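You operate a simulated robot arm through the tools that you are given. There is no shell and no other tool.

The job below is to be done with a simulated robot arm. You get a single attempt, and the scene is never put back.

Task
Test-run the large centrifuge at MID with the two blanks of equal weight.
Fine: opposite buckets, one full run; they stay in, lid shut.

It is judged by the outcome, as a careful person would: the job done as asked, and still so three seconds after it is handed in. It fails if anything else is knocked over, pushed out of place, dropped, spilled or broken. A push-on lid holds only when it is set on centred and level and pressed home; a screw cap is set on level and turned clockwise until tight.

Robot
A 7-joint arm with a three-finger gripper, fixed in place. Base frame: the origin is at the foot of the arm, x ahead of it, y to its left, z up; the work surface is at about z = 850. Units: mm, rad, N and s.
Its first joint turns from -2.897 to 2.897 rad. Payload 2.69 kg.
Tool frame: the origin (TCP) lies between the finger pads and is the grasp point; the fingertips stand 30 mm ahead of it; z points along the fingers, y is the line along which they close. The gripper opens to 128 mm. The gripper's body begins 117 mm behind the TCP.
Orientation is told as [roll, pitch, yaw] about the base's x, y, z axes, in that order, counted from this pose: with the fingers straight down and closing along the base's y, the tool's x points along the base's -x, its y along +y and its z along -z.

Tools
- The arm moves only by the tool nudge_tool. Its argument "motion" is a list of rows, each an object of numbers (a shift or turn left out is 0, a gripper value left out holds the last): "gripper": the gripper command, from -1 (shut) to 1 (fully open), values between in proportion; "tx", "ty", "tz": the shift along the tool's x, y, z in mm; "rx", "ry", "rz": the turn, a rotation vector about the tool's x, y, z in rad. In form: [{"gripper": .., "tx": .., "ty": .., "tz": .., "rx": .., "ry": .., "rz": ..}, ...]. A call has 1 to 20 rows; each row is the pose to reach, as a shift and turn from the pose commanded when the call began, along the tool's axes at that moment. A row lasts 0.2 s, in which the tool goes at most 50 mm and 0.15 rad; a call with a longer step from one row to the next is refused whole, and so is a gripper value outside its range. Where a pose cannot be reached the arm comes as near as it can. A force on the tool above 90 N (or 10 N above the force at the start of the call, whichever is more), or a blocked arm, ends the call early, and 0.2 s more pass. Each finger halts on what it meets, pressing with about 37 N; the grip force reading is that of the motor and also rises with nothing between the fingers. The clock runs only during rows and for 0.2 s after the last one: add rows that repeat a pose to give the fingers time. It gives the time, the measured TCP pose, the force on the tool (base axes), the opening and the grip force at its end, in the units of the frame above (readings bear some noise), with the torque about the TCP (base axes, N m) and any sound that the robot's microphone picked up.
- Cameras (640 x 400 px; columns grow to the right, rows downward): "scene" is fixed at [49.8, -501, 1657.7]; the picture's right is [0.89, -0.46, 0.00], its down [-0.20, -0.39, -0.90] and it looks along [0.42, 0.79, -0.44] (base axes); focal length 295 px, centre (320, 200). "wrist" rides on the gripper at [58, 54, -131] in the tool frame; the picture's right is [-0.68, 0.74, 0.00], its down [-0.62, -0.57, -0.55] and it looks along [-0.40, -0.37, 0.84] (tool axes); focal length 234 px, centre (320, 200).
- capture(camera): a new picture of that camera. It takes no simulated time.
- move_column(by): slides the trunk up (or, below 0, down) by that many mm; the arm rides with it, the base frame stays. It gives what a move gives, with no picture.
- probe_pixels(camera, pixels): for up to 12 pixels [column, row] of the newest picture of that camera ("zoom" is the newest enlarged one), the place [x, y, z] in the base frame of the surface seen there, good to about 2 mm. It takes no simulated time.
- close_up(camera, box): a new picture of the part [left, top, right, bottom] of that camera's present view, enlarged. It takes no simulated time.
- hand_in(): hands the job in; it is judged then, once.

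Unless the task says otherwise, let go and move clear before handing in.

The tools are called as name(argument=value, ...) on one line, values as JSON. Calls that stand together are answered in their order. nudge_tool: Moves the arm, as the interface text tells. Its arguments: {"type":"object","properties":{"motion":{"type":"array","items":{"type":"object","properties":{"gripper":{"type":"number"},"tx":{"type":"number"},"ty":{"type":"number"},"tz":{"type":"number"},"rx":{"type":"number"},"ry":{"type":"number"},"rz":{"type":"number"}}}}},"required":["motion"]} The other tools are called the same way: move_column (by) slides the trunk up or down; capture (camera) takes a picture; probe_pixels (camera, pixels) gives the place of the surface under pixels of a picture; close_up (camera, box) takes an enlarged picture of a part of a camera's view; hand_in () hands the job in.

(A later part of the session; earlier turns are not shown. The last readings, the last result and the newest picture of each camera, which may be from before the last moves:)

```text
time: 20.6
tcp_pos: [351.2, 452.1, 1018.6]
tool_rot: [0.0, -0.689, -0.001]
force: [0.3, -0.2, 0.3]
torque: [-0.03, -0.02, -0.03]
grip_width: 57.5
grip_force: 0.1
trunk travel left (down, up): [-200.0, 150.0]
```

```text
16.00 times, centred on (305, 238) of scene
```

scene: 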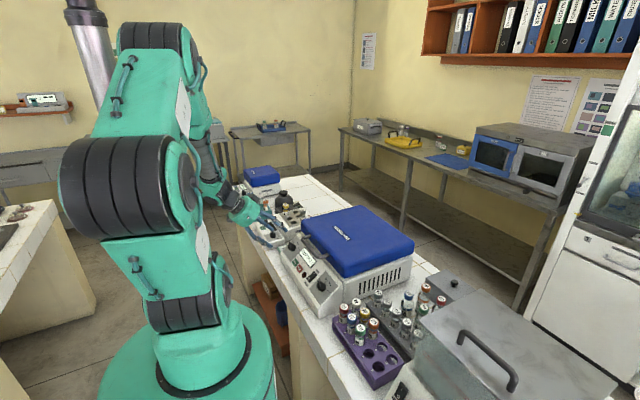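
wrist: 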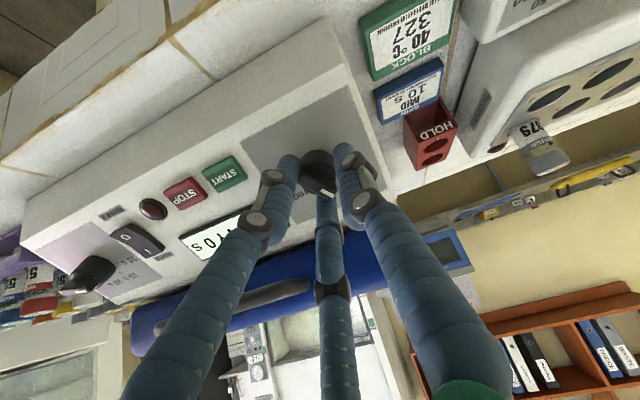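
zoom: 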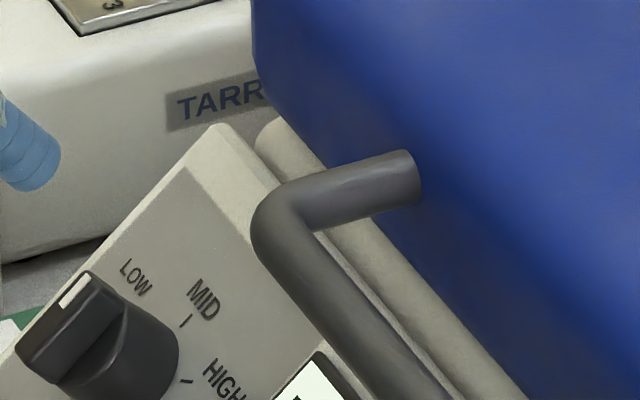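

The bar now lies on MID, with image slope about 47° as expected. Next I'll back off and turn the tool nearly horizontal in front of the lid handle, to grip its bar with one finger above and two below.

nudge_tool(motion=[{"tz": -30}, {"tz": -60}, {"tx": 4, "ty": -20, "tz": -78, "ry": -0.1}, {"tx": 8, "ty": -40, "tz": -78, "ry": -0.2}, {"tx": 12, "ty": -60, "tz": -78, "ry": -0.3}, {"tx": 16, "ty": -80, "tz": -78, "ry": -0.4}, {"tx": 20, "ty": -100, "tz": -78, "ry": -0.5}, {"tx": 24, "ty": -120, "tz": -78, "ry": -0.6}, {"tx": 28, "ty": -138, "tz": -78, "ry": -0.7}, {"tx": 28, "ty": -138, "tz": -78, "ry": -0.81}, {"tx": 28, "ty": -138, "tz": -78, "ry": -0.81}])

capture(camera="scene")

capture(camera="wrist")

```text
time: 22.8
tcp_pos: [326.5, 328.8, 1164.4]
tool_rot: [1.214, -1.271, -1.343]
force: [0.5, 0.2, 0.6]
torque: [0.02, 0.01, 0.02]
grip_width: 57.6
grip_force: 0.1
trunk travel left (down, up): [-200.0, 150.0]
stopped in row 11: the arm was blocked; the commanded pose is now the measured one
```

```text
taken
```

scene: 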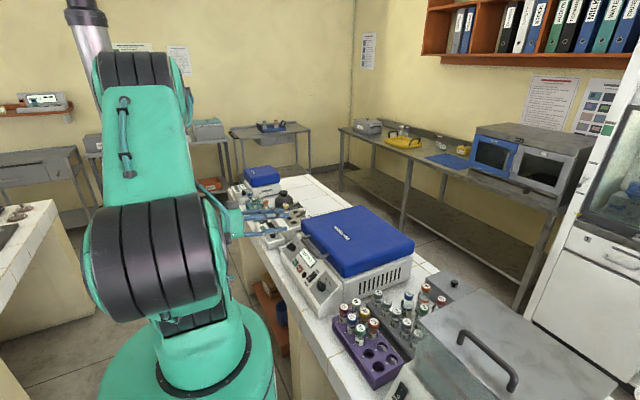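

```text
taken
```

wrist: 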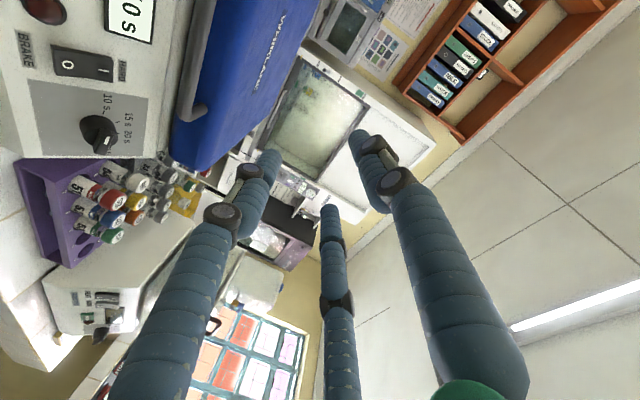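

The arm was blocked because a near-horizontal tool this close to the base isn't reachable. I'll return to the 40° tilt that worked and lift the handle by hooking under it with closed fingers instead.

nudge_tool(motion=[{"rx": 0.001, "ry": 0.098, "rz": -0.04, "tx": 7, "ty": -4, "tz": 2.7, "gripper": -0.5}, {"rx": 0.002, "ry": 0.197, "rz": -0.08, "tx": 14, "ty": -8, "tz": 5.4, "gripper": -1}, {"rx": 0.003, "ry": 0.295, "rz": -0.12, "tx": 21, "ty": -12, "tz": 8.1}, {"rx": 0.004, "ry": 0.394, "rz": -0.161, "tx": 28, "ty": -15, "tz": 10.8}, {"rx": 0.005, "ry": 0.492, "rz": -0.2, "tx": 35, "ty": -19, "tz": 13.5}, {"rx": 0.006, "ry": 0.59, "rz": -0.24, "tx": 42, "ty": -22, "tz": 16.2}, {"rx": 0.007, "ry": 0.69, "rz": -0.28, "tx": 49, "ty": -26, "tz": 19}, {"rx": 0.007, "ry": 0.787, "rz": -0.322, "tx": 56, "ty": -30, "tz": 21.6}, {"rx": 0.007, "ry": 0.787, "rz": -0.322, "tx": 56, "ty": -30, "tz": 21.6}])

capture(camera="wrist")

capture(camera="scene")

```text
time: 24.8
tcp_pos: [338.7, 317.2, 1100.8]
tool_rot: [-0.001, -0.689, 0.006]
force: [0.0, -0.1, 0.6]
torque: [-0.01, -0.01, 0.02]
grip_width: 2.3
grip_force: 31.4
trunk travel left (down, up): [-200.0, 150.0]
```

```text
taken
```

wrist: 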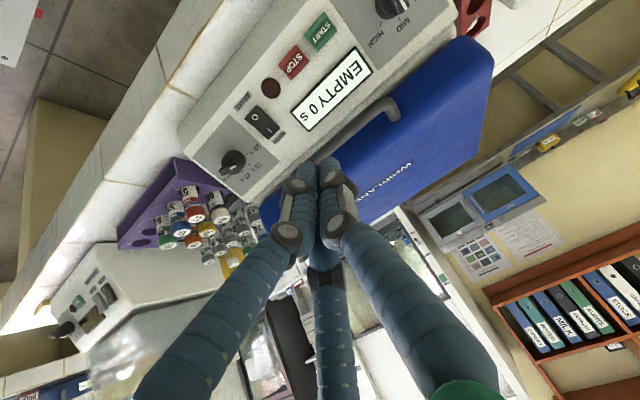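

```text
taken
```

scene: 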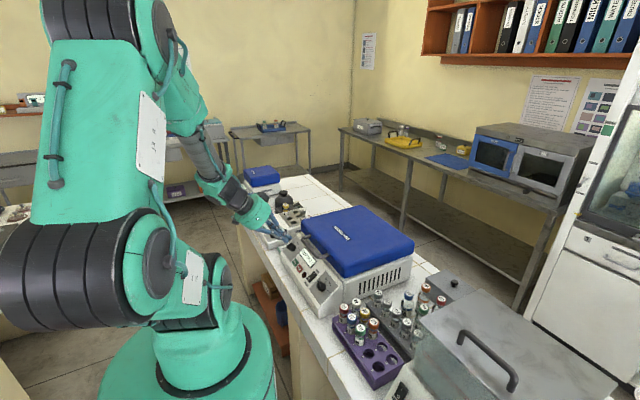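

Orientation is back at the 40° tilt with the fingers closed. I'll measure the handle bar precisely from here.

close_up(camera="wrist", box=[290, 80, 430, 200])

probe_pixels(camera="wrist", pixels=[[375, 117], [360, 127], [345, 140], [385, 104], [395, 113], [318, 163], [335, 150], [385, 112], [322, 170], [290, 186], [270, 200], [410, 90]])

```text
3.33 times, centred on (360, 140) of wrist
```

zoom: 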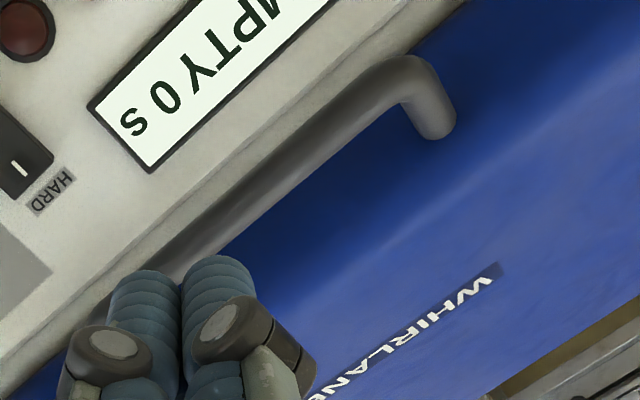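

```text
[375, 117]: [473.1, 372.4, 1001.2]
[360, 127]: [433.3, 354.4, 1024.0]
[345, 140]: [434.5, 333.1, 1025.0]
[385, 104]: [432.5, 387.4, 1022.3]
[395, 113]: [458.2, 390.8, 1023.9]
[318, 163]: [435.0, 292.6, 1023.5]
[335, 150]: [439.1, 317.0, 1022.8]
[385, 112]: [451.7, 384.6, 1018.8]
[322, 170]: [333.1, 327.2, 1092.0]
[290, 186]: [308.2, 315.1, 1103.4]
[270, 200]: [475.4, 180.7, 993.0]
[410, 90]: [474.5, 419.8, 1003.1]
```

The bar axis is about (438, y, 1016) and the lid's front face is at x 474. I'll slide the closed fingers under the bar, leaving some clearance.

nudge_tool(motion=[{"tx": 6, "ty": -1.5, "tz": 30}, {"tx": 12.6, "ty": -3, "tz": 61}, {"tx": 12.6, "ty": -3, "tz": 91}, {"tx": 12.6, "ty": -3, "tz": 119}, {"tx": 12.6, "ty": -3, "tz": 119}])

close_up(camera="scene", box=[260, 210, 360, 290])

close_up(camera="wrist", box=[240, 80, 440, 240])

```text
time: 26.0
tcp_pos: [404.5, 313.1, 998.2]
tool_rot: [-0.001, -0.691, 0.005]
force: [-1.1, -0.2, -0.2]
torque: [0.02, 0.02, 0.0]
grip_width: 2.2
grip_force: 31.6
trunk travel left (down, up): [-200.0, 150.0]
```

```text
5.00 times, centred on (310, 250) of scene
```

zoom: 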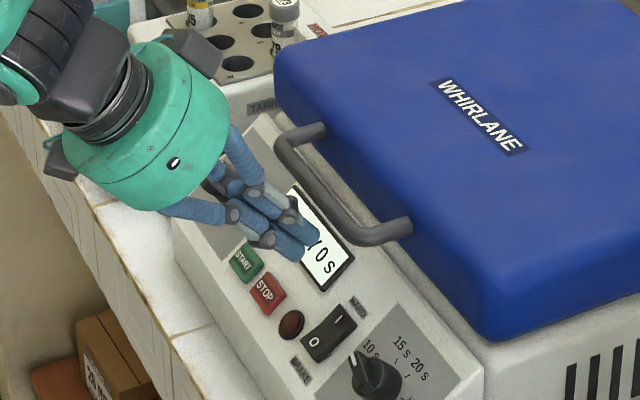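

```text
2.50 times, centred on (340, 160) of wrist
```

zoom: 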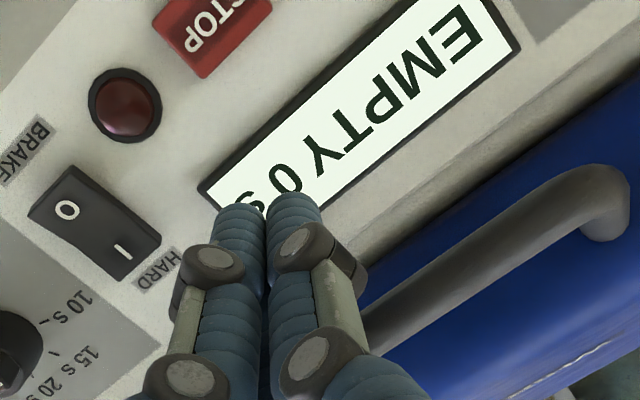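

The closed fingers are below the bar and clear of the panel. I'll raise slowly to contact and start the arc, watching the force.

nudge_tool(motion=[{"tx": -8, "tz": -2}, {"tx": -12, "tz": -3}, {"tx": -20, "tz": -10, "ry": 0.013}, {"tx": -27, "tz": -18, "ry": 0.027}, {"tx": -35, "tz": -26, "ry": 0.041}, {"tx": -42.4, "tz": -34.4, "ry": 0.055}, {"tx": -42.4, "tz": -34.4, "ry": 0.055}])

close_up(camera="scene", box=[260, 190, 440, 310])

close_up(camera="wrist", box=[240, 80, 440, 240])

```text
time: 27.6
tcp_pos: [415.2, 314.1, 1054.9]
tool_rot: [0.0, -0.635, 0.004]
force: [-2.8, -0.9, -2.6]
torque: [0.05, 0.05, -0.02]
grip_width: 2.1
grip_force: 31.4
trunk travel left (down, up): [-200.0, 150.0]
```

```text
3.33 times, centred on (350, 250) of scene
```

zoom: 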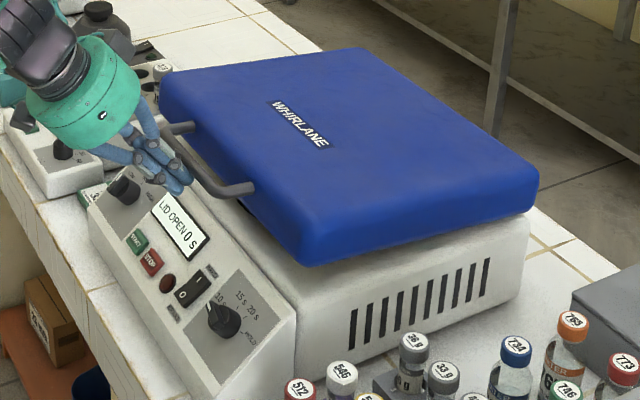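

```text
2.50 times, centred on (340, 160) of wrist
```

zoom: 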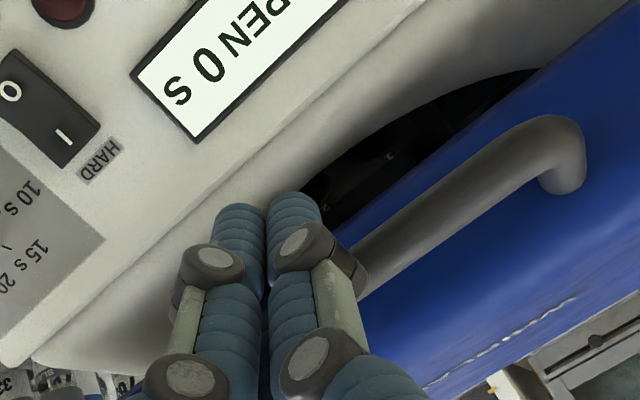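

The lid lifts easily, with only a few newtons, and the display reads "LID OPEN". I'll continue along the arc.

nudge_tool(motion=[{"tx": -17, "tz": -15, "ry": 0.027}, {"tx": -33.3, "tz": -30, "ry": 0.055}, {"tx": -52, "tz": -43, "ry": 0.083}, {"tx": -70, "tz": -55.6, "ry": 0.11}, {"tx": -92, "tz": -65, "ry": 0.138}, {"tx": -113.5, "tz": -73.1, "ry": 0.165}, {"tx": -132, "tz": -83, "ry": 0.193}, {"tx": -151, "tz": -92.2, "ry": 0.22}, {"tx": -151, "tz": -92.2, "ry": 0.22}])

capture(camera="scene")

capture(camera="wrist")

```text
time: 29.6
tcp_pos: [483.6, 314.2, 1216.8]
tool_rot: [-0.001, -0.415, 0.005]
force: [0.4, -0.1, -0.3]
torque: [0.0, 0.03, 0.04]
grip_width: 2.1
grip_force: 31.3
trunk travel left (down, up): [-200.0, 150.0]
```

```text
taken
```

scene: 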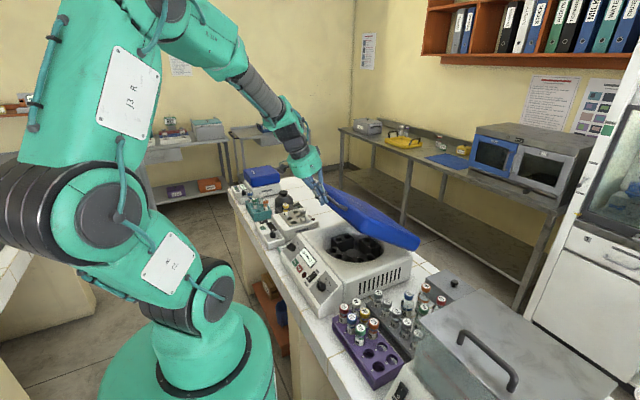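

```text
taken
```

wrist: 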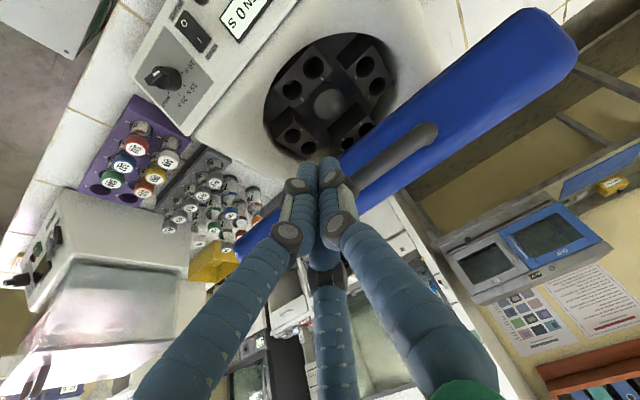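

The lid is about 36° open and almost no force is needed; the rotor with its bucket blocks is visible. I'll keep going.

nudge_tool(motion=[{"tx": -20, "tz": -10, "ry": 0.027}, {"tx": -39.9, "tz": -19.7, "ry": 0.055}, {"tx": -61, "tz": -27, "ry": 0.083}, {"tx": -81.8, "tz": -34.4, "ry": 0.11}, {"tx": -103, "tz": -39, "ry": 0.138}, {"tx": -125, "tz": -44, "ry": 0.165}, {"tx": -147, "tz": -46, "ry": 0.193}, {"tx": -169, "tz": -47.8, "ry": 0.22}, {"tx": -191, "tz": -47, "ry": 0.248}, {"tx": -213.5, "tz": -46, "ry": 0.275}, {"tx": -213.5, "tz": -46, "ry": 0.275}])

capture(camera="scene")

capture(camera="wrist")

```text
time: 32.0
tcp_pos: [658.7, 316.5, 1345.5]
tool_rot: [-0.002, -0.14, 0.006]
force: [0.1, 0.4, -0.2]
torque: [-0.02, 0.05, 0.01]
grip_width: 2.1
grip_force: 30.9
trunk travel left (down, up): [-200.0, 150.0]
```

```text
taken
```

scene: 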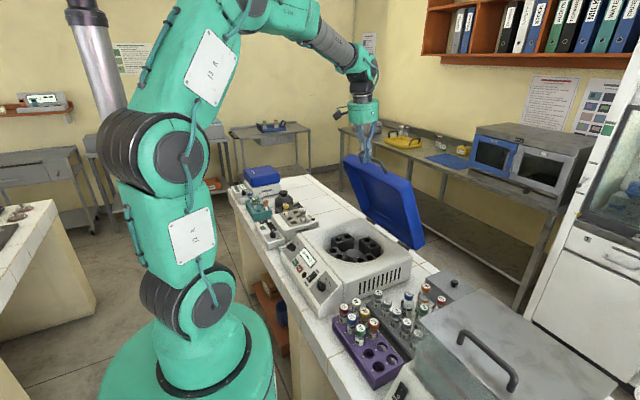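

```text
taken
```

wrist: 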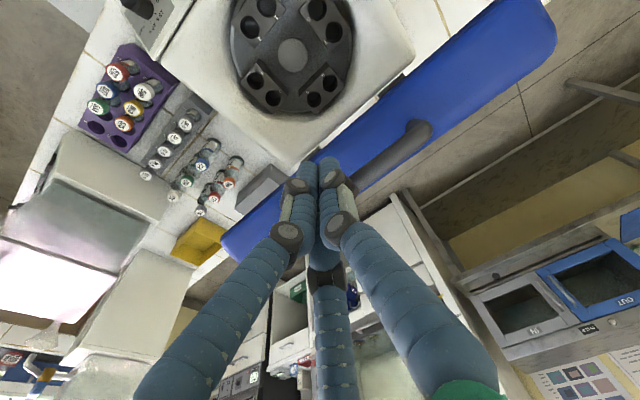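

The lid is near upright with zero force on the tool. I'll probe the bar and lid to find their angle.

probe_pixels(camera="wrist", pixels=[[380, 158], [400, 145], [420, 130], [470, 60], [430, 90], [535, 20], [540, 50], [400, 80], [360, 165], [250, 230]])

close_up(camera="scene", box=[300, 120, 440, 290])

```text
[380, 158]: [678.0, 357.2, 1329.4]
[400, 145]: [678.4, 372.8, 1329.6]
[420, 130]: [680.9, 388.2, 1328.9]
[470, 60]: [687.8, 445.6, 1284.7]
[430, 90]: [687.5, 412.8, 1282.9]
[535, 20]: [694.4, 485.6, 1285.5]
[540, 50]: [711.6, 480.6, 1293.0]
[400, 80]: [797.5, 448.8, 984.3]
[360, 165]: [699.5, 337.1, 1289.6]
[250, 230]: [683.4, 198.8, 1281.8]
```

```text
2.35 times, centred on (370, 205) of scene
```

zoom: 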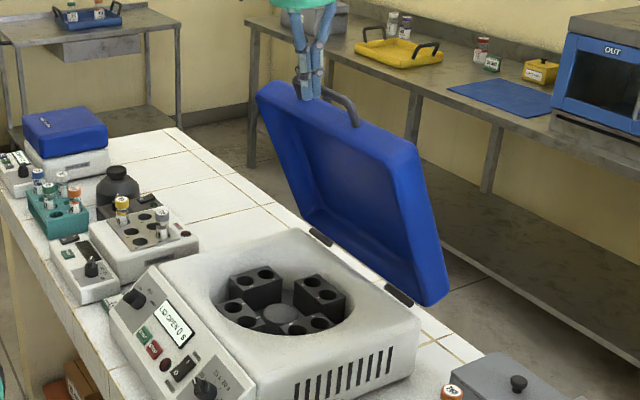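

The bar is where I predicted for about 72° open, and friction seems to hold the lid. I'll push a little further toward and past vertical.

nudge_tool(motion=[{"tx": -22, "tz": -3, "ry": 0.027}, {"tx": -43.7, "tz": -5.2, "ry": 0.055}, {"tx": -65, "tz": -5, "ry": 0.083}, {"tx": -87.5, "tz": -4.8, "ry": 0.11}, {"tx": -109, "tz": -2, "ry": 0.125}, {"tx": -131, "tz": 1.4, "ry": 0.14}, {"tx": -131, "tz": 1.4, "ry": 0.14}])

close_up(camera="scene", box=[300, 120, 440, 290])

capture(camera="wrist")

```text
time: 33.6
tcp_pos: [786.3, 317.9, 1361.7]
tool_rot: [0.001, 0.0, 0.006]
force: [-0.2, 0.9, -0.1]
torque: [-0.03, 0.06, -0.03]
grip_width: 1.8
grip_force: 32.1
trunk travel left (down, up): [-200.0, 150.0]
```

```text
2.35 times, centred on (370, 205) of scene
```

zoom: 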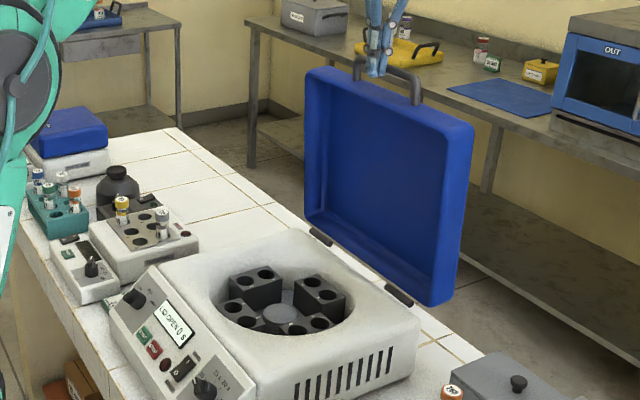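

```text
taken
```

wrist: 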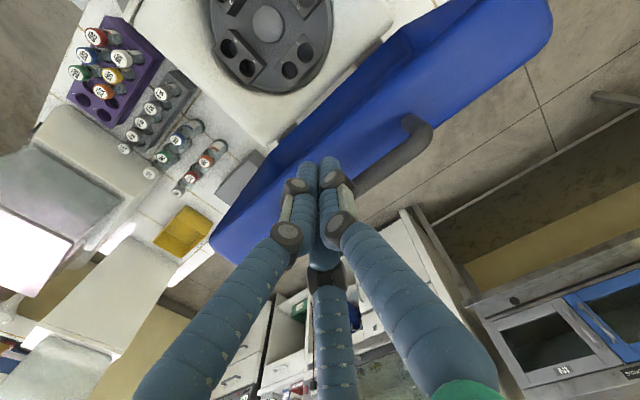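

The lid stands just past vertical with no load. I'll back away toward the robot and check that it stays.

nudge_tool(motion=[{"tx": 30}, {"tx": 70}, {"tx": 110, "tz": -20}, {"tx": 150, "tz": -40}, {"tx": 190, "tz": -40}, {"tx": 190, "tz": -40}])

capture(camera="scene")

capture(camera="wrist")

```text
time: 35.0
tcp_pos: [597.5, 319.1, 1401.4]
tool_rot: [0.001, -0.001, 0.005]
force: [-0.5, 0.4, 0.7]
torque: [0.02, -0.04, -0.03]
grip_width: 2.0
grip_force: 31.5
trunk travel left (down, up): [-200.0, 150.0]
```

```text
taken
```

scene: 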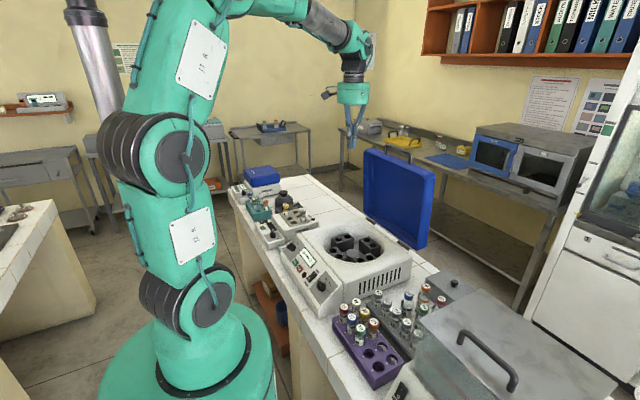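

```text
taken
```

wrist: 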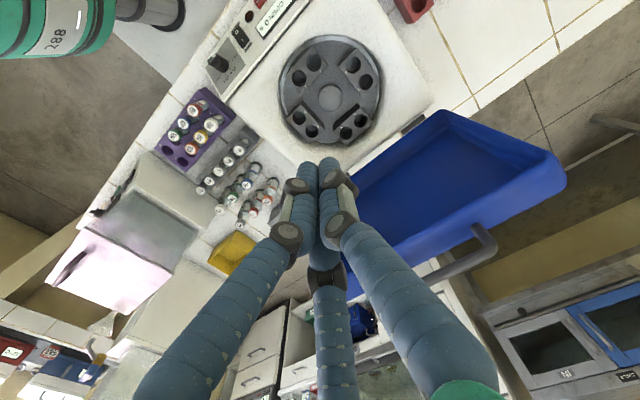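

The lid stays open. The rotor shows four swing buckets with two holes each, so I'll zoom in on it.

close_up(camera="wrist", box=[270, 25, 390, 155])

probe_pixels(camera="zoom", pixels=[[130, 180], [165, 130], [295, 130], [360, 195], [120, 300], [180, 345], [310, 335], [370, 280], [240, 225], [250, 60], [80, 230], [420, 235]])

close_up(camera="scene", box=[310, 215, 400, 275])

```text
3.08 times, centred on (330, 90) of wrist
```

zoom: 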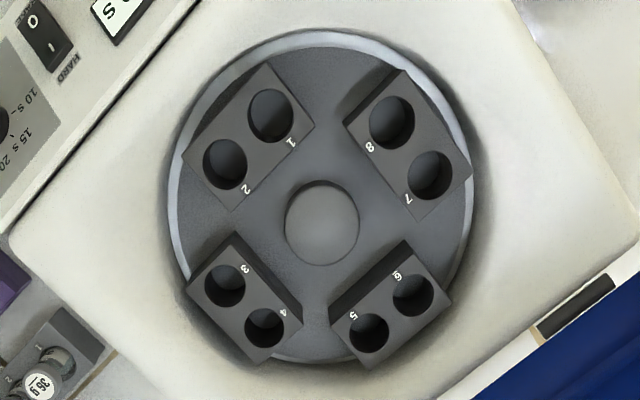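

```text
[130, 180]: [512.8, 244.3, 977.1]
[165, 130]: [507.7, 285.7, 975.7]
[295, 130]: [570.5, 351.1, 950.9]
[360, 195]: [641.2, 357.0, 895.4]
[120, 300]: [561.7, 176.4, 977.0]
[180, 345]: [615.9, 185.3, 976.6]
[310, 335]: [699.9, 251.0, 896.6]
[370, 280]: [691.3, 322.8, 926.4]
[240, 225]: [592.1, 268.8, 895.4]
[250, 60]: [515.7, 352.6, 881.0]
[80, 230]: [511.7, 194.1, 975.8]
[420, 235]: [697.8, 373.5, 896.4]
```

```text
6.67 times, centred on (355, 245) of scene
```

zoom: 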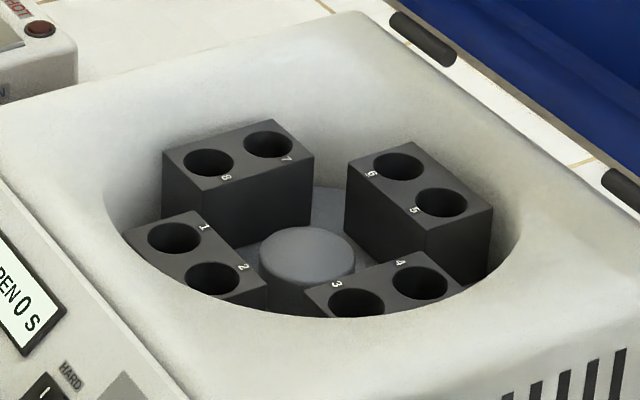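

The buckets hold holes 1–2, 3–4, 5–6 and 7–8, so 1↔5, 2↔6, 3↔7 and 4↔8 are the point-opposite pairs. I'll probe the bucket tops.

close_up(camera="wrist", box=[270, 25, 390, 155])

probe_pixels(camera="zoom", pixels=[[248, 138], [298, 128], [200, 150], [244, 310], [198, 270], [288, 330], [390, 312], [345, 330], [428, 270], [410, 148], [375, 98], [452, 195]])

probe_pixels(camera="zoom", pixels=[[270, 88], [292, 115], [246, 115], [225, 138], [247, 163], [203, 165], [224, 188], [368, 308], [390, 332], [413, 270], [436, 293], [322, 225]])

```text
3.08 times, centred on (330, 90) of wrist
```

zoom: 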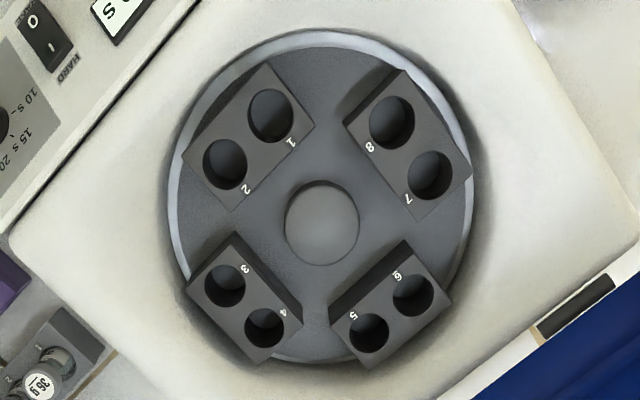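

```text
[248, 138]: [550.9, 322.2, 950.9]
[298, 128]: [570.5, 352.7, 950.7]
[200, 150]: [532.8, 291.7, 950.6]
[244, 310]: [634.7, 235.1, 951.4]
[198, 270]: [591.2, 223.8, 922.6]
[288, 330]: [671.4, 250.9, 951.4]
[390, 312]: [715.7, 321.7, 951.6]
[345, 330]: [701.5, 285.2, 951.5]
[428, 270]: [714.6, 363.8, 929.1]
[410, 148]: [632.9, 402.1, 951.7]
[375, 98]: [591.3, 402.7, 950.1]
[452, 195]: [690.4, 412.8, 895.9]
```

```text
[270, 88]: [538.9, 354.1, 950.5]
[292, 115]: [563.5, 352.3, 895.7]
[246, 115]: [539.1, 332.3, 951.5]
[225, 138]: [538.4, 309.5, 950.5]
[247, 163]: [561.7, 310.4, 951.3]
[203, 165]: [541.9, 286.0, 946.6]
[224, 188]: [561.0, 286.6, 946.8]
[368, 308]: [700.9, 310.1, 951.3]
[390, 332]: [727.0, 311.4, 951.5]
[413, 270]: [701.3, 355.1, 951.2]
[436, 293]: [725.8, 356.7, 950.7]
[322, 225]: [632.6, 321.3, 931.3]
```

Bucket tops are at z 951, with holes near (550, 345/300) and (714, 299/344) around rotor centre (633, 321). Now I'll move over to the blanks' rack for a close look.

nudge_tool(motion=[{"tx": 14, "ty": -35, "tz": 20, "gripper": -0.3}, {"tx": 28, "ty": -70, "tz": 40}, {"tx": 42, "ty": -105, "tz": 60}, {"tx": 56, "ty": -140, "tz": 85}, {"tx": 70, "ty": -175, "tz": 110}, {"tx": 84, "ty": -210, "tz": 140}, {"tx": 98, "ty": -240, "tz": 170}, {"tx": 112, "ty": -255, "tz": 200}, {"tx": 122, "ty": -259, "tz": 230}, {"tx": 122, "ty": -259, "tz": 260}, {"tx": 122, "ty": -259, "tz": 260}])

capture(camera="wrist")

capture(camera="scene")

```text
time: 37.4
tcp_pos: [477.8, 55.3, 1145.4]
tool_rot: [0.0, 0.001, 0.006]
force: [-0.4, 0.3, -0.9]
torque: [0.0, 0.05, 0.02]
grip_width: 45.1
grip_force: 0.0
trunk travel left (down, up): [-200.0, 150.0]
```

```text
taken
```

wrist: 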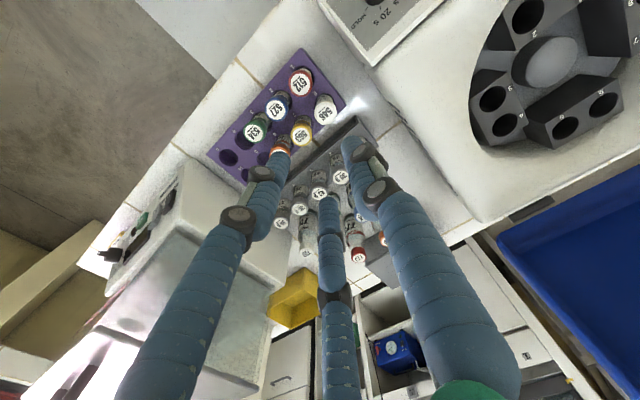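

```text
taken
```

scene: 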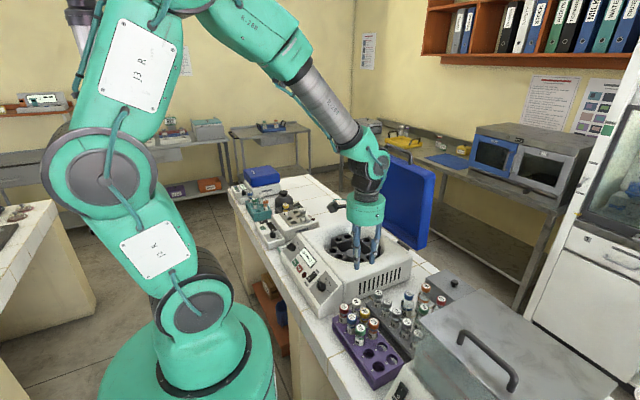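

The fingers hide part of the view. I'll rotate the tool by -90°, which I also want for grasping, and shift so the camera looks over the rack from the other side.

nudge_tool(motion=[{"tx": 1, "ty": -17, "rz": -0.1428}, {"tx": 2, "ty": -34, "rz": -0.2856}, {"tx": 3, "ty": -51, "rz": -0.4284}, {"tx": 4, "ty": -68, "rz": -0.5712}, {"tx": 5, "ty": -85, "rz": -0.714}, {"tx": 6, "ty": -102, "rz": -0.8568}, {"tx": 7, "ty": -119, "rz": -0.9996}, {"tx": 8, "ty": -136, "rz": -1.1424}, {"tx": 9, "ty": -153, "rz": -1.2852}, {"tx": 10, "ty": -170, "rz": -1.428}, {"tx": 11, "ty": -187, "rz": -1.57}, {"tx": 11, "ty": -187, "rz": -1.57}])

capture(camera="wrist")

close_up(camera="scene", box=[330, 250, 470, 390])

```text
time: 40.0
tcp_pos: [467.3, -132.4, 1143.8]
tool_rot: [-0.002, -0.001, 1.578]
force: [-0.9, 0.2, 0.5]
torque: [0.01, 0.01, 0.02]
grip_width: 44.9
grip_force: 0.1
trunk travel left (down, up): [-200.0, 150.0]
```

```text
taken
```

wrist: 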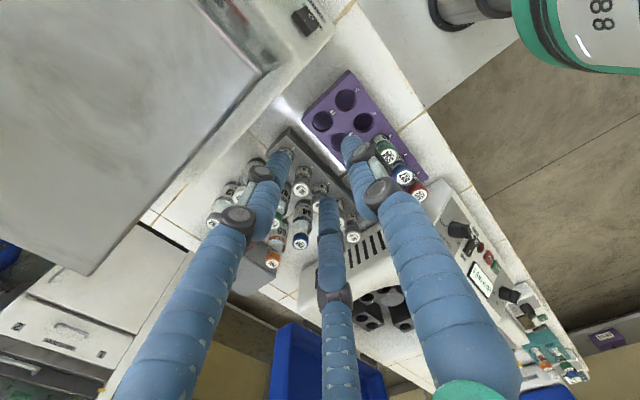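

```text
2.86 times, centred on (400, 320) of scene
```

zoom: 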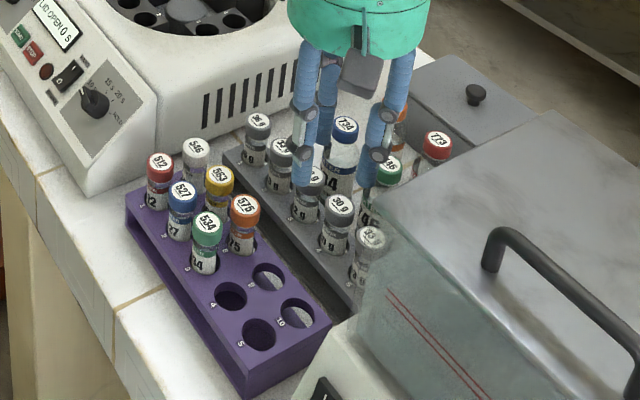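

From here I can probe the rack, the neighbouring caps, and the bottles.

probe_pixels(camera="zoom", pixels=[[280, 147], [257, 120], [370, 235], [338, 205], [245, 180], [195, 148], [217, 177], [345, 127], [388, 140], [437, 142], [320, 237], [232, 160]])

probe_pixels(camera="zoom", pixels=[[385, 190], [400, 115], [358, 288], [330, 250], [280, 172], [272, 180], [370, 262], [385, 250], [465, 210], [400, 180], [292, 150], [270, 150]])

probe_pixels(camera="wrist", pixels=[[302, 190], [300, 215], [301, 242], [273, 262], [212, 222], [275, 225], [352, 238], [240, 60], [285, 15], [420, 193], [403, 178], [390, 157]])

```text
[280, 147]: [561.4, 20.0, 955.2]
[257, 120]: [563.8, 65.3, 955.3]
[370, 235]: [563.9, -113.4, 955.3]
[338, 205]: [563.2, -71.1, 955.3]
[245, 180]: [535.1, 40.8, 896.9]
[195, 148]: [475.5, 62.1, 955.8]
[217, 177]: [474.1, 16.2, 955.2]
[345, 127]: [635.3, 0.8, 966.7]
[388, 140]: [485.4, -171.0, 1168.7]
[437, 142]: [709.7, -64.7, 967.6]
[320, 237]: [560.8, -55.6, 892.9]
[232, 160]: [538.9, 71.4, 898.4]
```

```text
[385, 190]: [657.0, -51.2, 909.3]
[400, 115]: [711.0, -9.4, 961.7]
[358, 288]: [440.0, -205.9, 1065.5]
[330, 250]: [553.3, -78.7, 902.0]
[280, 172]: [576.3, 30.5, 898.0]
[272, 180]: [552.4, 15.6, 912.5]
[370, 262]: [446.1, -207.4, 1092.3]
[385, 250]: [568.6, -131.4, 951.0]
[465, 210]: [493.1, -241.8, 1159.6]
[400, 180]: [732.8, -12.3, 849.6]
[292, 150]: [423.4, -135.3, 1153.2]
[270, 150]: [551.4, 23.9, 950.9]
```

```text
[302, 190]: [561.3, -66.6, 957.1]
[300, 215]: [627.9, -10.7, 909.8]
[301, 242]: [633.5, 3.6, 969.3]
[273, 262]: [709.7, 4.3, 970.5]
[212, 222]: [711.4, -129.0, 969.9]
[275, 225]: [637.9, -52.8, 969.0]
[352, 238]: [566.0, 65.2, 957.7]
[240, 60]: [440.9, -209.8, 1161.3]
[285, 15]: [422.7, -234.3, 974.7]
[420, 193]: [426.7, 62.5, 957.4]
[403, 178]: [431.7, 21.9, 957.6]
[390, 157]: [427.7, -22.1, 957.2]
```

The tall box's face is at about y = -207 and its top at z 1160, so I need to keep the wrist camera away from it at slot 5. The caps are about 27 mm wide with tops at z 957, and the rack top is at z 897. I'll approach slot 2 with the tool yawed 30°, which puts the fingers at 0/120/240° and clears the neighbours.

nudge_tool(motion=[{"tx": -19, "ty": -12, "tz": 5, "rz": 0.132, "gripper": -0.37}, {"tx": -38, "ty": -24, "tz": 15, "rz": 0.264}, {"tx": -57, "ty": -36, "tz": 25, "rz": 0.396}, {"tx": -76, "ty": -48, "tz": 35, "rz": 0.528}, {"tx": -95, "ty": -60, "tz": 45, "rz": 0.66}, {"tx": -114, "ty": -72, "tz": 60, "rz": 0.792}, {"tx": -133, "ty": -85, "tz": 75, "rz": 0.924}, {"tx": -153.9, "ty": -98, "tz": 94, "rz": 1.054}, {"tx": -153.9, "ty": -98, "tz": 94, "rz": 1.054}])

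capture(camera="wrist")

close_up(camera="scene", box=[350, 240, 450, 340])

```text
time: 42.0
tcp_pos: [566.0, 21.3, 1049.4]
tool_rot: [-0.001, 0.0, 0.52]
force: [0.2, 0.3, -0.4]
torque: [-0.01, 0.05, -0.01]
grip_width: 40.4
grip_force: 0.0
trunk travel left (down, up): [-200.0, 150.0]
```

```text
taken
```

wrist: 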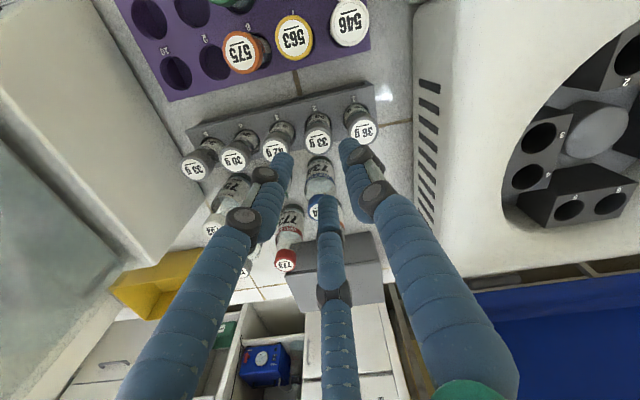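

```text
4.00 times, centred on (400, 290) of scene
```

zoom: 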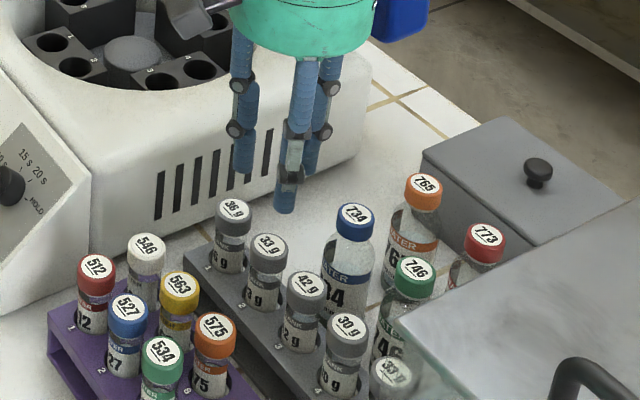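

The 33 g cap of slot 2 appears at (317,141), matching the TCP axis prediction (320,143). I'll descend partway and check.

nudge_tool(motion=[{"tz": 20}, {"tz": 40}, {"tz": 58}, {"tz": 58}])

close_up(camera="wrist", box=[240, 100, 400, 220])

close_up(camera="scene", box=[370, 260, 430, 330])

```text
time: 43.0
tcp_pos: [566.5, 21.6, 991.7]
tool_rot: [-0.001, 0.001, 0.523]
force: [-0.4, -0.7, -0.1]
torque: [-0.01, -0.01, -0.05]
grip_width: 40.1
grip_force: 0.0
trunk travel left (down, up): [-200.0, 150.0]
```

```text
3.33 times, centred on (320, 160) of wrist
```

zoom: 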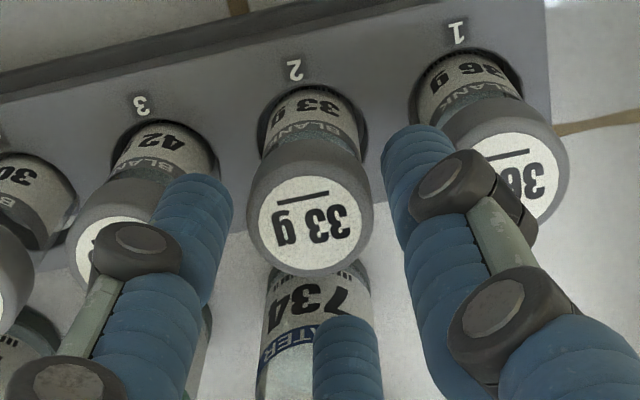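

```text
5.71 times, centred on (400, 295) of scene
```

zoom: 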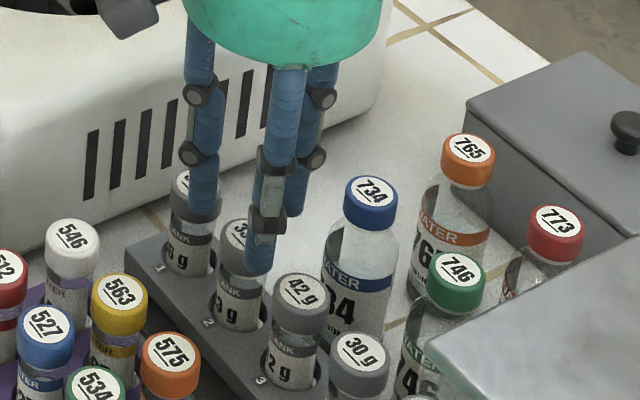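

The fingers straddle the cap with about 1.5 mm offset. I'll correct by 1.5 mm and descend to TCP z ≈ 962.

nudge_tool(motion=[{"tx": 1.5, "tz": 0, "gripper": -0.42}, {"tx": 1.5, "tz": 10}, {"tx": 1.5, "tz": 20}, {"tx": 1.5, "tz": 30}, {"tx": 1.5, "tz": 30}])

close_up(camera="wrist", box=[240, 120, 400, 240])

close_up(camera="scene", box=[370, 260, 430, 330])

```text
time: 44.2
tcp_pos: [565.3, 21.8, 961.2]
tool_rot: [0.002, 0.001, 0.521]
force: [-0.2, 0.2, -0.5]
torque: [0.02, 0.01, 0.04]
grip_width: 37.0
grip_force: 0.0
trunk travel left (down, up): [-200.0, 150.0]
```

```text
3.33 times, centred on (320, 180) of wrist
```

zoom: 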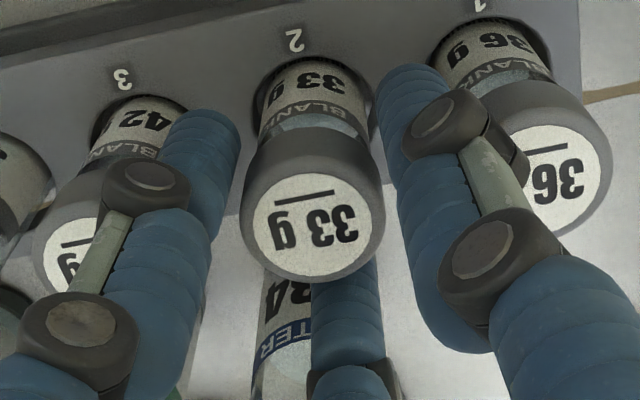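

```text
5.71 times, centred on (400, 295) of scene
```

zoom: 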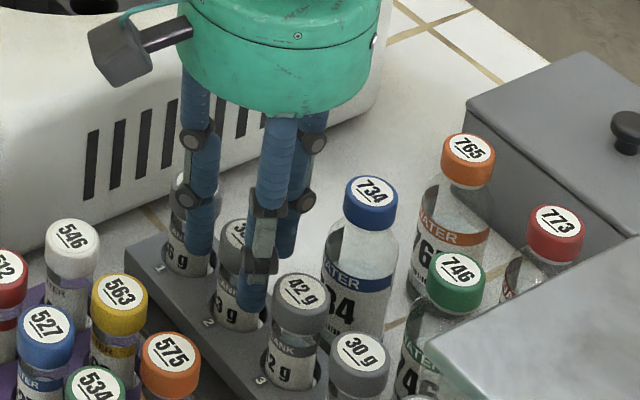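

The fingers are around the cap with no contact forces. I'll close on it.

nudge_tool(motion=[{"gripper": -0.5}, {"gripper": -0.6}, {"gripper": -0.8}, {"gripper": -1}, {"gripper": -1}])

close_up(camera="wrist", box=[240, 120, 400, 240])

```text
time: 45.4
tcp_pos: [565.3, 21.7, 961.4]
tool_rot: [0.001, 0.0, 0.521]
force: [-0.1, 0.2, -0.8]
torque: [0.01, 0.0, -0.02]
grip_width: 27.8
grip_force: 36.9
trunk travel left (down, up): [-200.0, 150.0]
```

```text
3.33 times, centred on (320, 180) of wrist
```

zoom: 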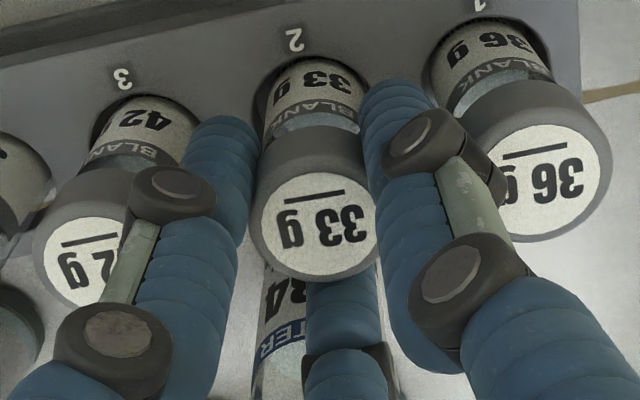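

The cap is held at 27.8 mm with no side push. I'll lift straight up.

nudge_tool(motion=[{"tz": -15}, {"tz": -35}, {"tz": -60}, {"tz": -90}, {"tz": -120}, {"tz": -150}, {"tz": -180}, {"tz": -200}, {"tz": -200}])

capture(camera="scene")

close_up(camera="wrist", box=[240, 100, 400, 240])

close_up(camera="scene", box=[330, 170, 450, 290])

```text
time: 47.4
tcp_pos: [564.7, 22.8, 1160.4]
tool_rot: [-0.001, 0.0, 0.521]
force: [0.6, -0.8, -1.4]
torque: [-0.03, -0.01, -0.02]
grip_width: 27.6
grip_force: 36.8
trunk travel left (down, up): [-200.0, 150.0]
```

```text
taken
```

scene: 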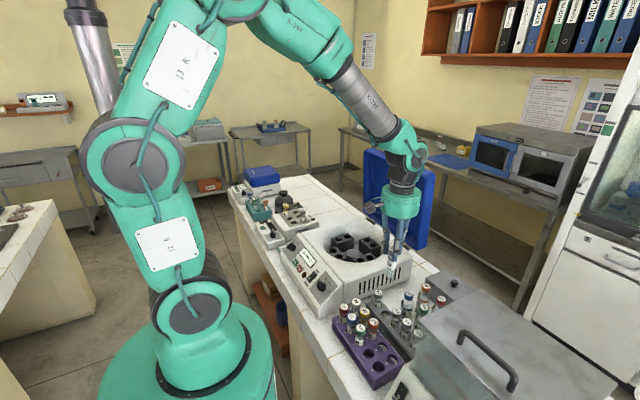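

```text
2.86 times, centred on (320, 170) of wrist
```

zoom: 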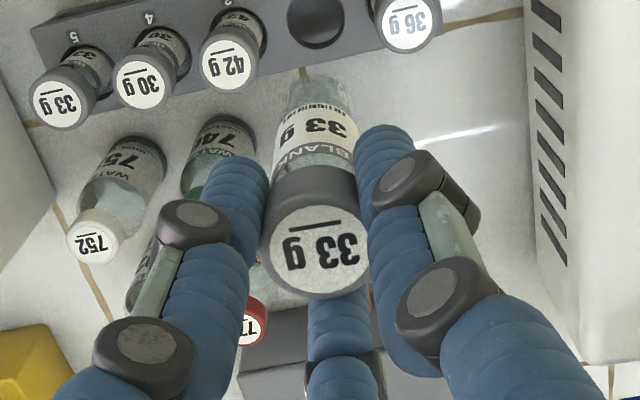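

```text
3.33 times, centred on (390, 230) of scene
```

zoom: 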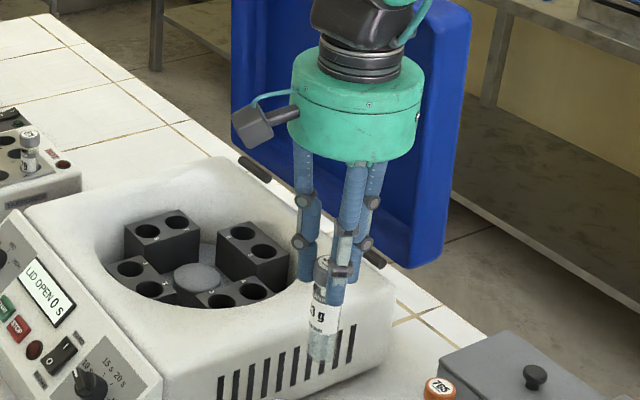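

The tube is held vertically. The open lid leans over the x≈715 holes, so I'll use the ±y buckets (3–4 and 7–8). I'll probe those hole rims from the scene camera.

close_up(camera="scene", box=[320, 220, 390, 275])

probe_pixels(camera="zoom", pixels=[[320, 200], [100, 100], [150, 150], [200, 150], [250, 120], [280, 280], [330, 270], [400, 270], [420, 250], [470, 120], [260, 200], [360, 370]])

close_up(camera="scene", box=[380, 240, 410, 285])

probe_pixels(camera="zoom", pixels=[[320, 200], [300, 250], [290, 300], [285, 340], [280, 370]])

```text
7.27 times, centred on (355, 248) of scene
```

zoom: 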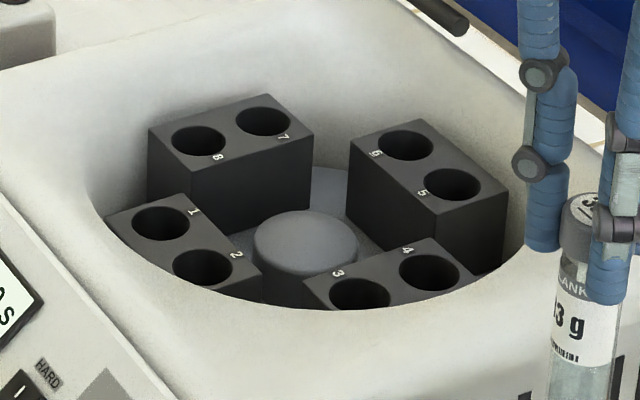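

```text
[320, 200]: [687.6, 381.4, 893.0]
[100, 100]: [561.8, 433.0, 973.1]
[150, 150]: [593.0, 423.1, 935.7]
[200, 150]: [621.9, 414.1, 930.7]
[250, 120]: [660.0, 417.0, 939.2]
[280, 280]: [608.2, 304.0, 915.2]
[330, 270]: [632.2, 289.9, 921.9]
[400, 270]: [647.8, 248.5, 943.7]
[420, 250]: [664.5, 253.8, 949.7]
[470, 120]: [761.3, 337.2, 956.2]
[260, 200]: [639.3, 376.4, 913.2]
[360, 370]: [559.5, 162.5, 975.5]
```

```text
8.89 times, centred on (395, 262) of scene
```

zoom: 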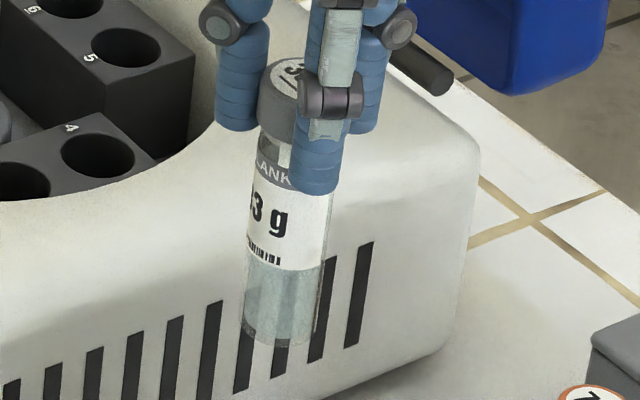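

```text
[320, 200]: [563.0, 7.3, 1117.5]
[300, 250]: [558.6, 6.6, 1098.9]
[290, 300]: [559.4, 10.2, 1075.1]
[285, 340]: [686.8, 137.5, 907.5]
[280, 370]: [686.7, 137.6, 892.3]
```

The tube bottom hangs about 106 mm below the TCP. I'll probe rim points around holes 3, 4, 7 and 8 to get their centres.

close_up(camera="scene", box=[320, 220, 390, 275])

probe_pixels(camera="zoom", pixels=[[168, 140], [229, 140], [198, 122], [198, 160], [231, 121], [294, 121], [263, 103], [263, 141], [150, 132], [208, 168], [265, 93], [312, 133]])

probe_pixels(camera="zoom", pixels=[[396, 274], [463, 274], [430, 250], [430, 295], [326, 296], [395, 300], [360, 274], [395, 288], [305, 280], [433, 238], [472, 272], [350, 270]])

```text
7.27 times, centred on (355, 248) of scene
```

zoom: 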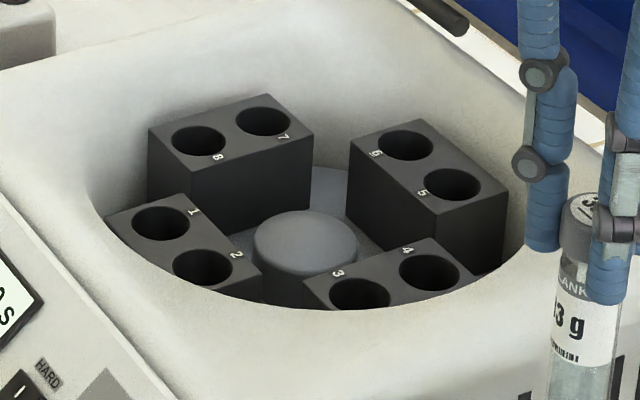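

```text
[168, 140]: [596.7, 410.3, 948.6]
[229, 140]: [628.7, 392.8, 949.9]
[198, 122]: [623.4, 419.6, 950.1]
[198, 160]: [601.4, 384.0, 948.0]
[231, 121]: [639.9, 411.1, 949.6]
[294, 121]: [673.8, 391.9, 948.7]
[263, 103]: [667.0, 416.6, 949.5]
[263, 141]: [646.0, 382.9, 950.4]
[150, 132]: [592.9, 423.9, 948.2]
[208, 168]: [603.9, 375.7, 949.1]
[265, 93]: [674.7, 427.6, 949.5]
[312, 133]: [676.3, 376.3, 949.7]
```

```text
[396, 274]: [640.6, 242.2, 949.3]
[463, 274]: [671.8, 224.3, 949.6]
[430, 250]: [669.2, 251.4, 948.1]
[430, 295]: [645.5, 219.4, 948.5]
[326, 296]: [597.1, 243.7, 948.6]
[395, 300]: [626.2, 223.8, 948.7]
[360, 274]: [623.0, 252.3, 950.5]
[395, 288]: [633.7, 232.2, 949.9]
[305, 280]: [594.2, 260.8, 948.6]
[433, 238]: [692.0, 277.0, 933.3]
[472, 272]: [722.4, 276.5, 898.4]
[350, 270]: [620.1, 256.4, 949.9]
```

Hole 8 is at about (612.5, 401.7) and hole 4 at about (656.8, 234.3), point-opposite about the rotor centre. I'll carry the tube over hole 8.

nudge_tool(motion=[{"tx": -15, "ty": 20}, {"tx": -35, "ty": 46}, {"tx": -56, "ty": 74}, {"tx": -77, "ty": 102}, {"tx": -98, "ty": 130}, {"tx": -119, "ty": 158}, {"tx": -140, "ty": 186}, {"tx": -161, "ty": 214}, {"tx": -182, "ty": 242}, {"tx": -203, "ty": 269}, {"tx": -219, "ty": 290}, {"tx": -229, "ty": 303}, {"tx": -230.1, "ty": 304.7}, {"tx": -230.1, "ty": 304.7}])

close_up(camera="wrist", box=[240, 80, 400, 220])

capture(camera="scene")

```text
time: 50.4
tcp_pos: [610.9, 402.2, 1161.6]
tool_rot: [-0.001, 0.0, 0.521]
force: [0.1, -0.5, -0.1]
torque: [0.02, 0.02, -0.03]
grip_width: 27.7
grip_force: 36.1
trunk travel left (down, up): [-200.0, 150.0]
```

```text
2.86 times, centred on (320, 150) of wrist
```

zoom: 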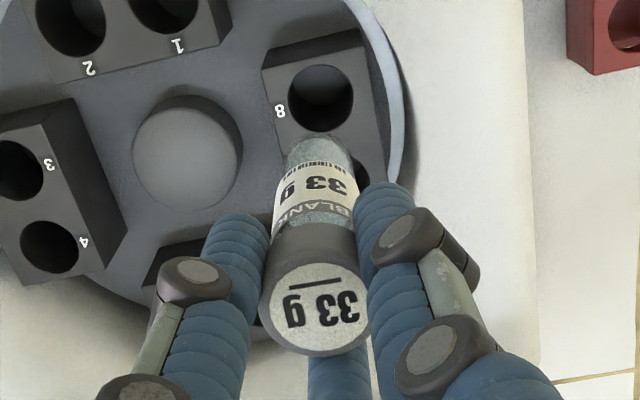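

```text
taken
```

scene: 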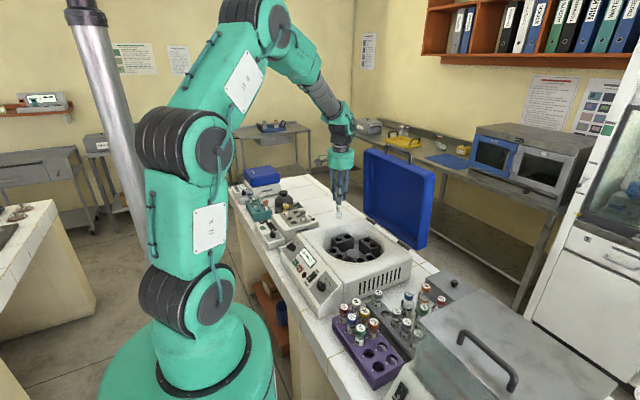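

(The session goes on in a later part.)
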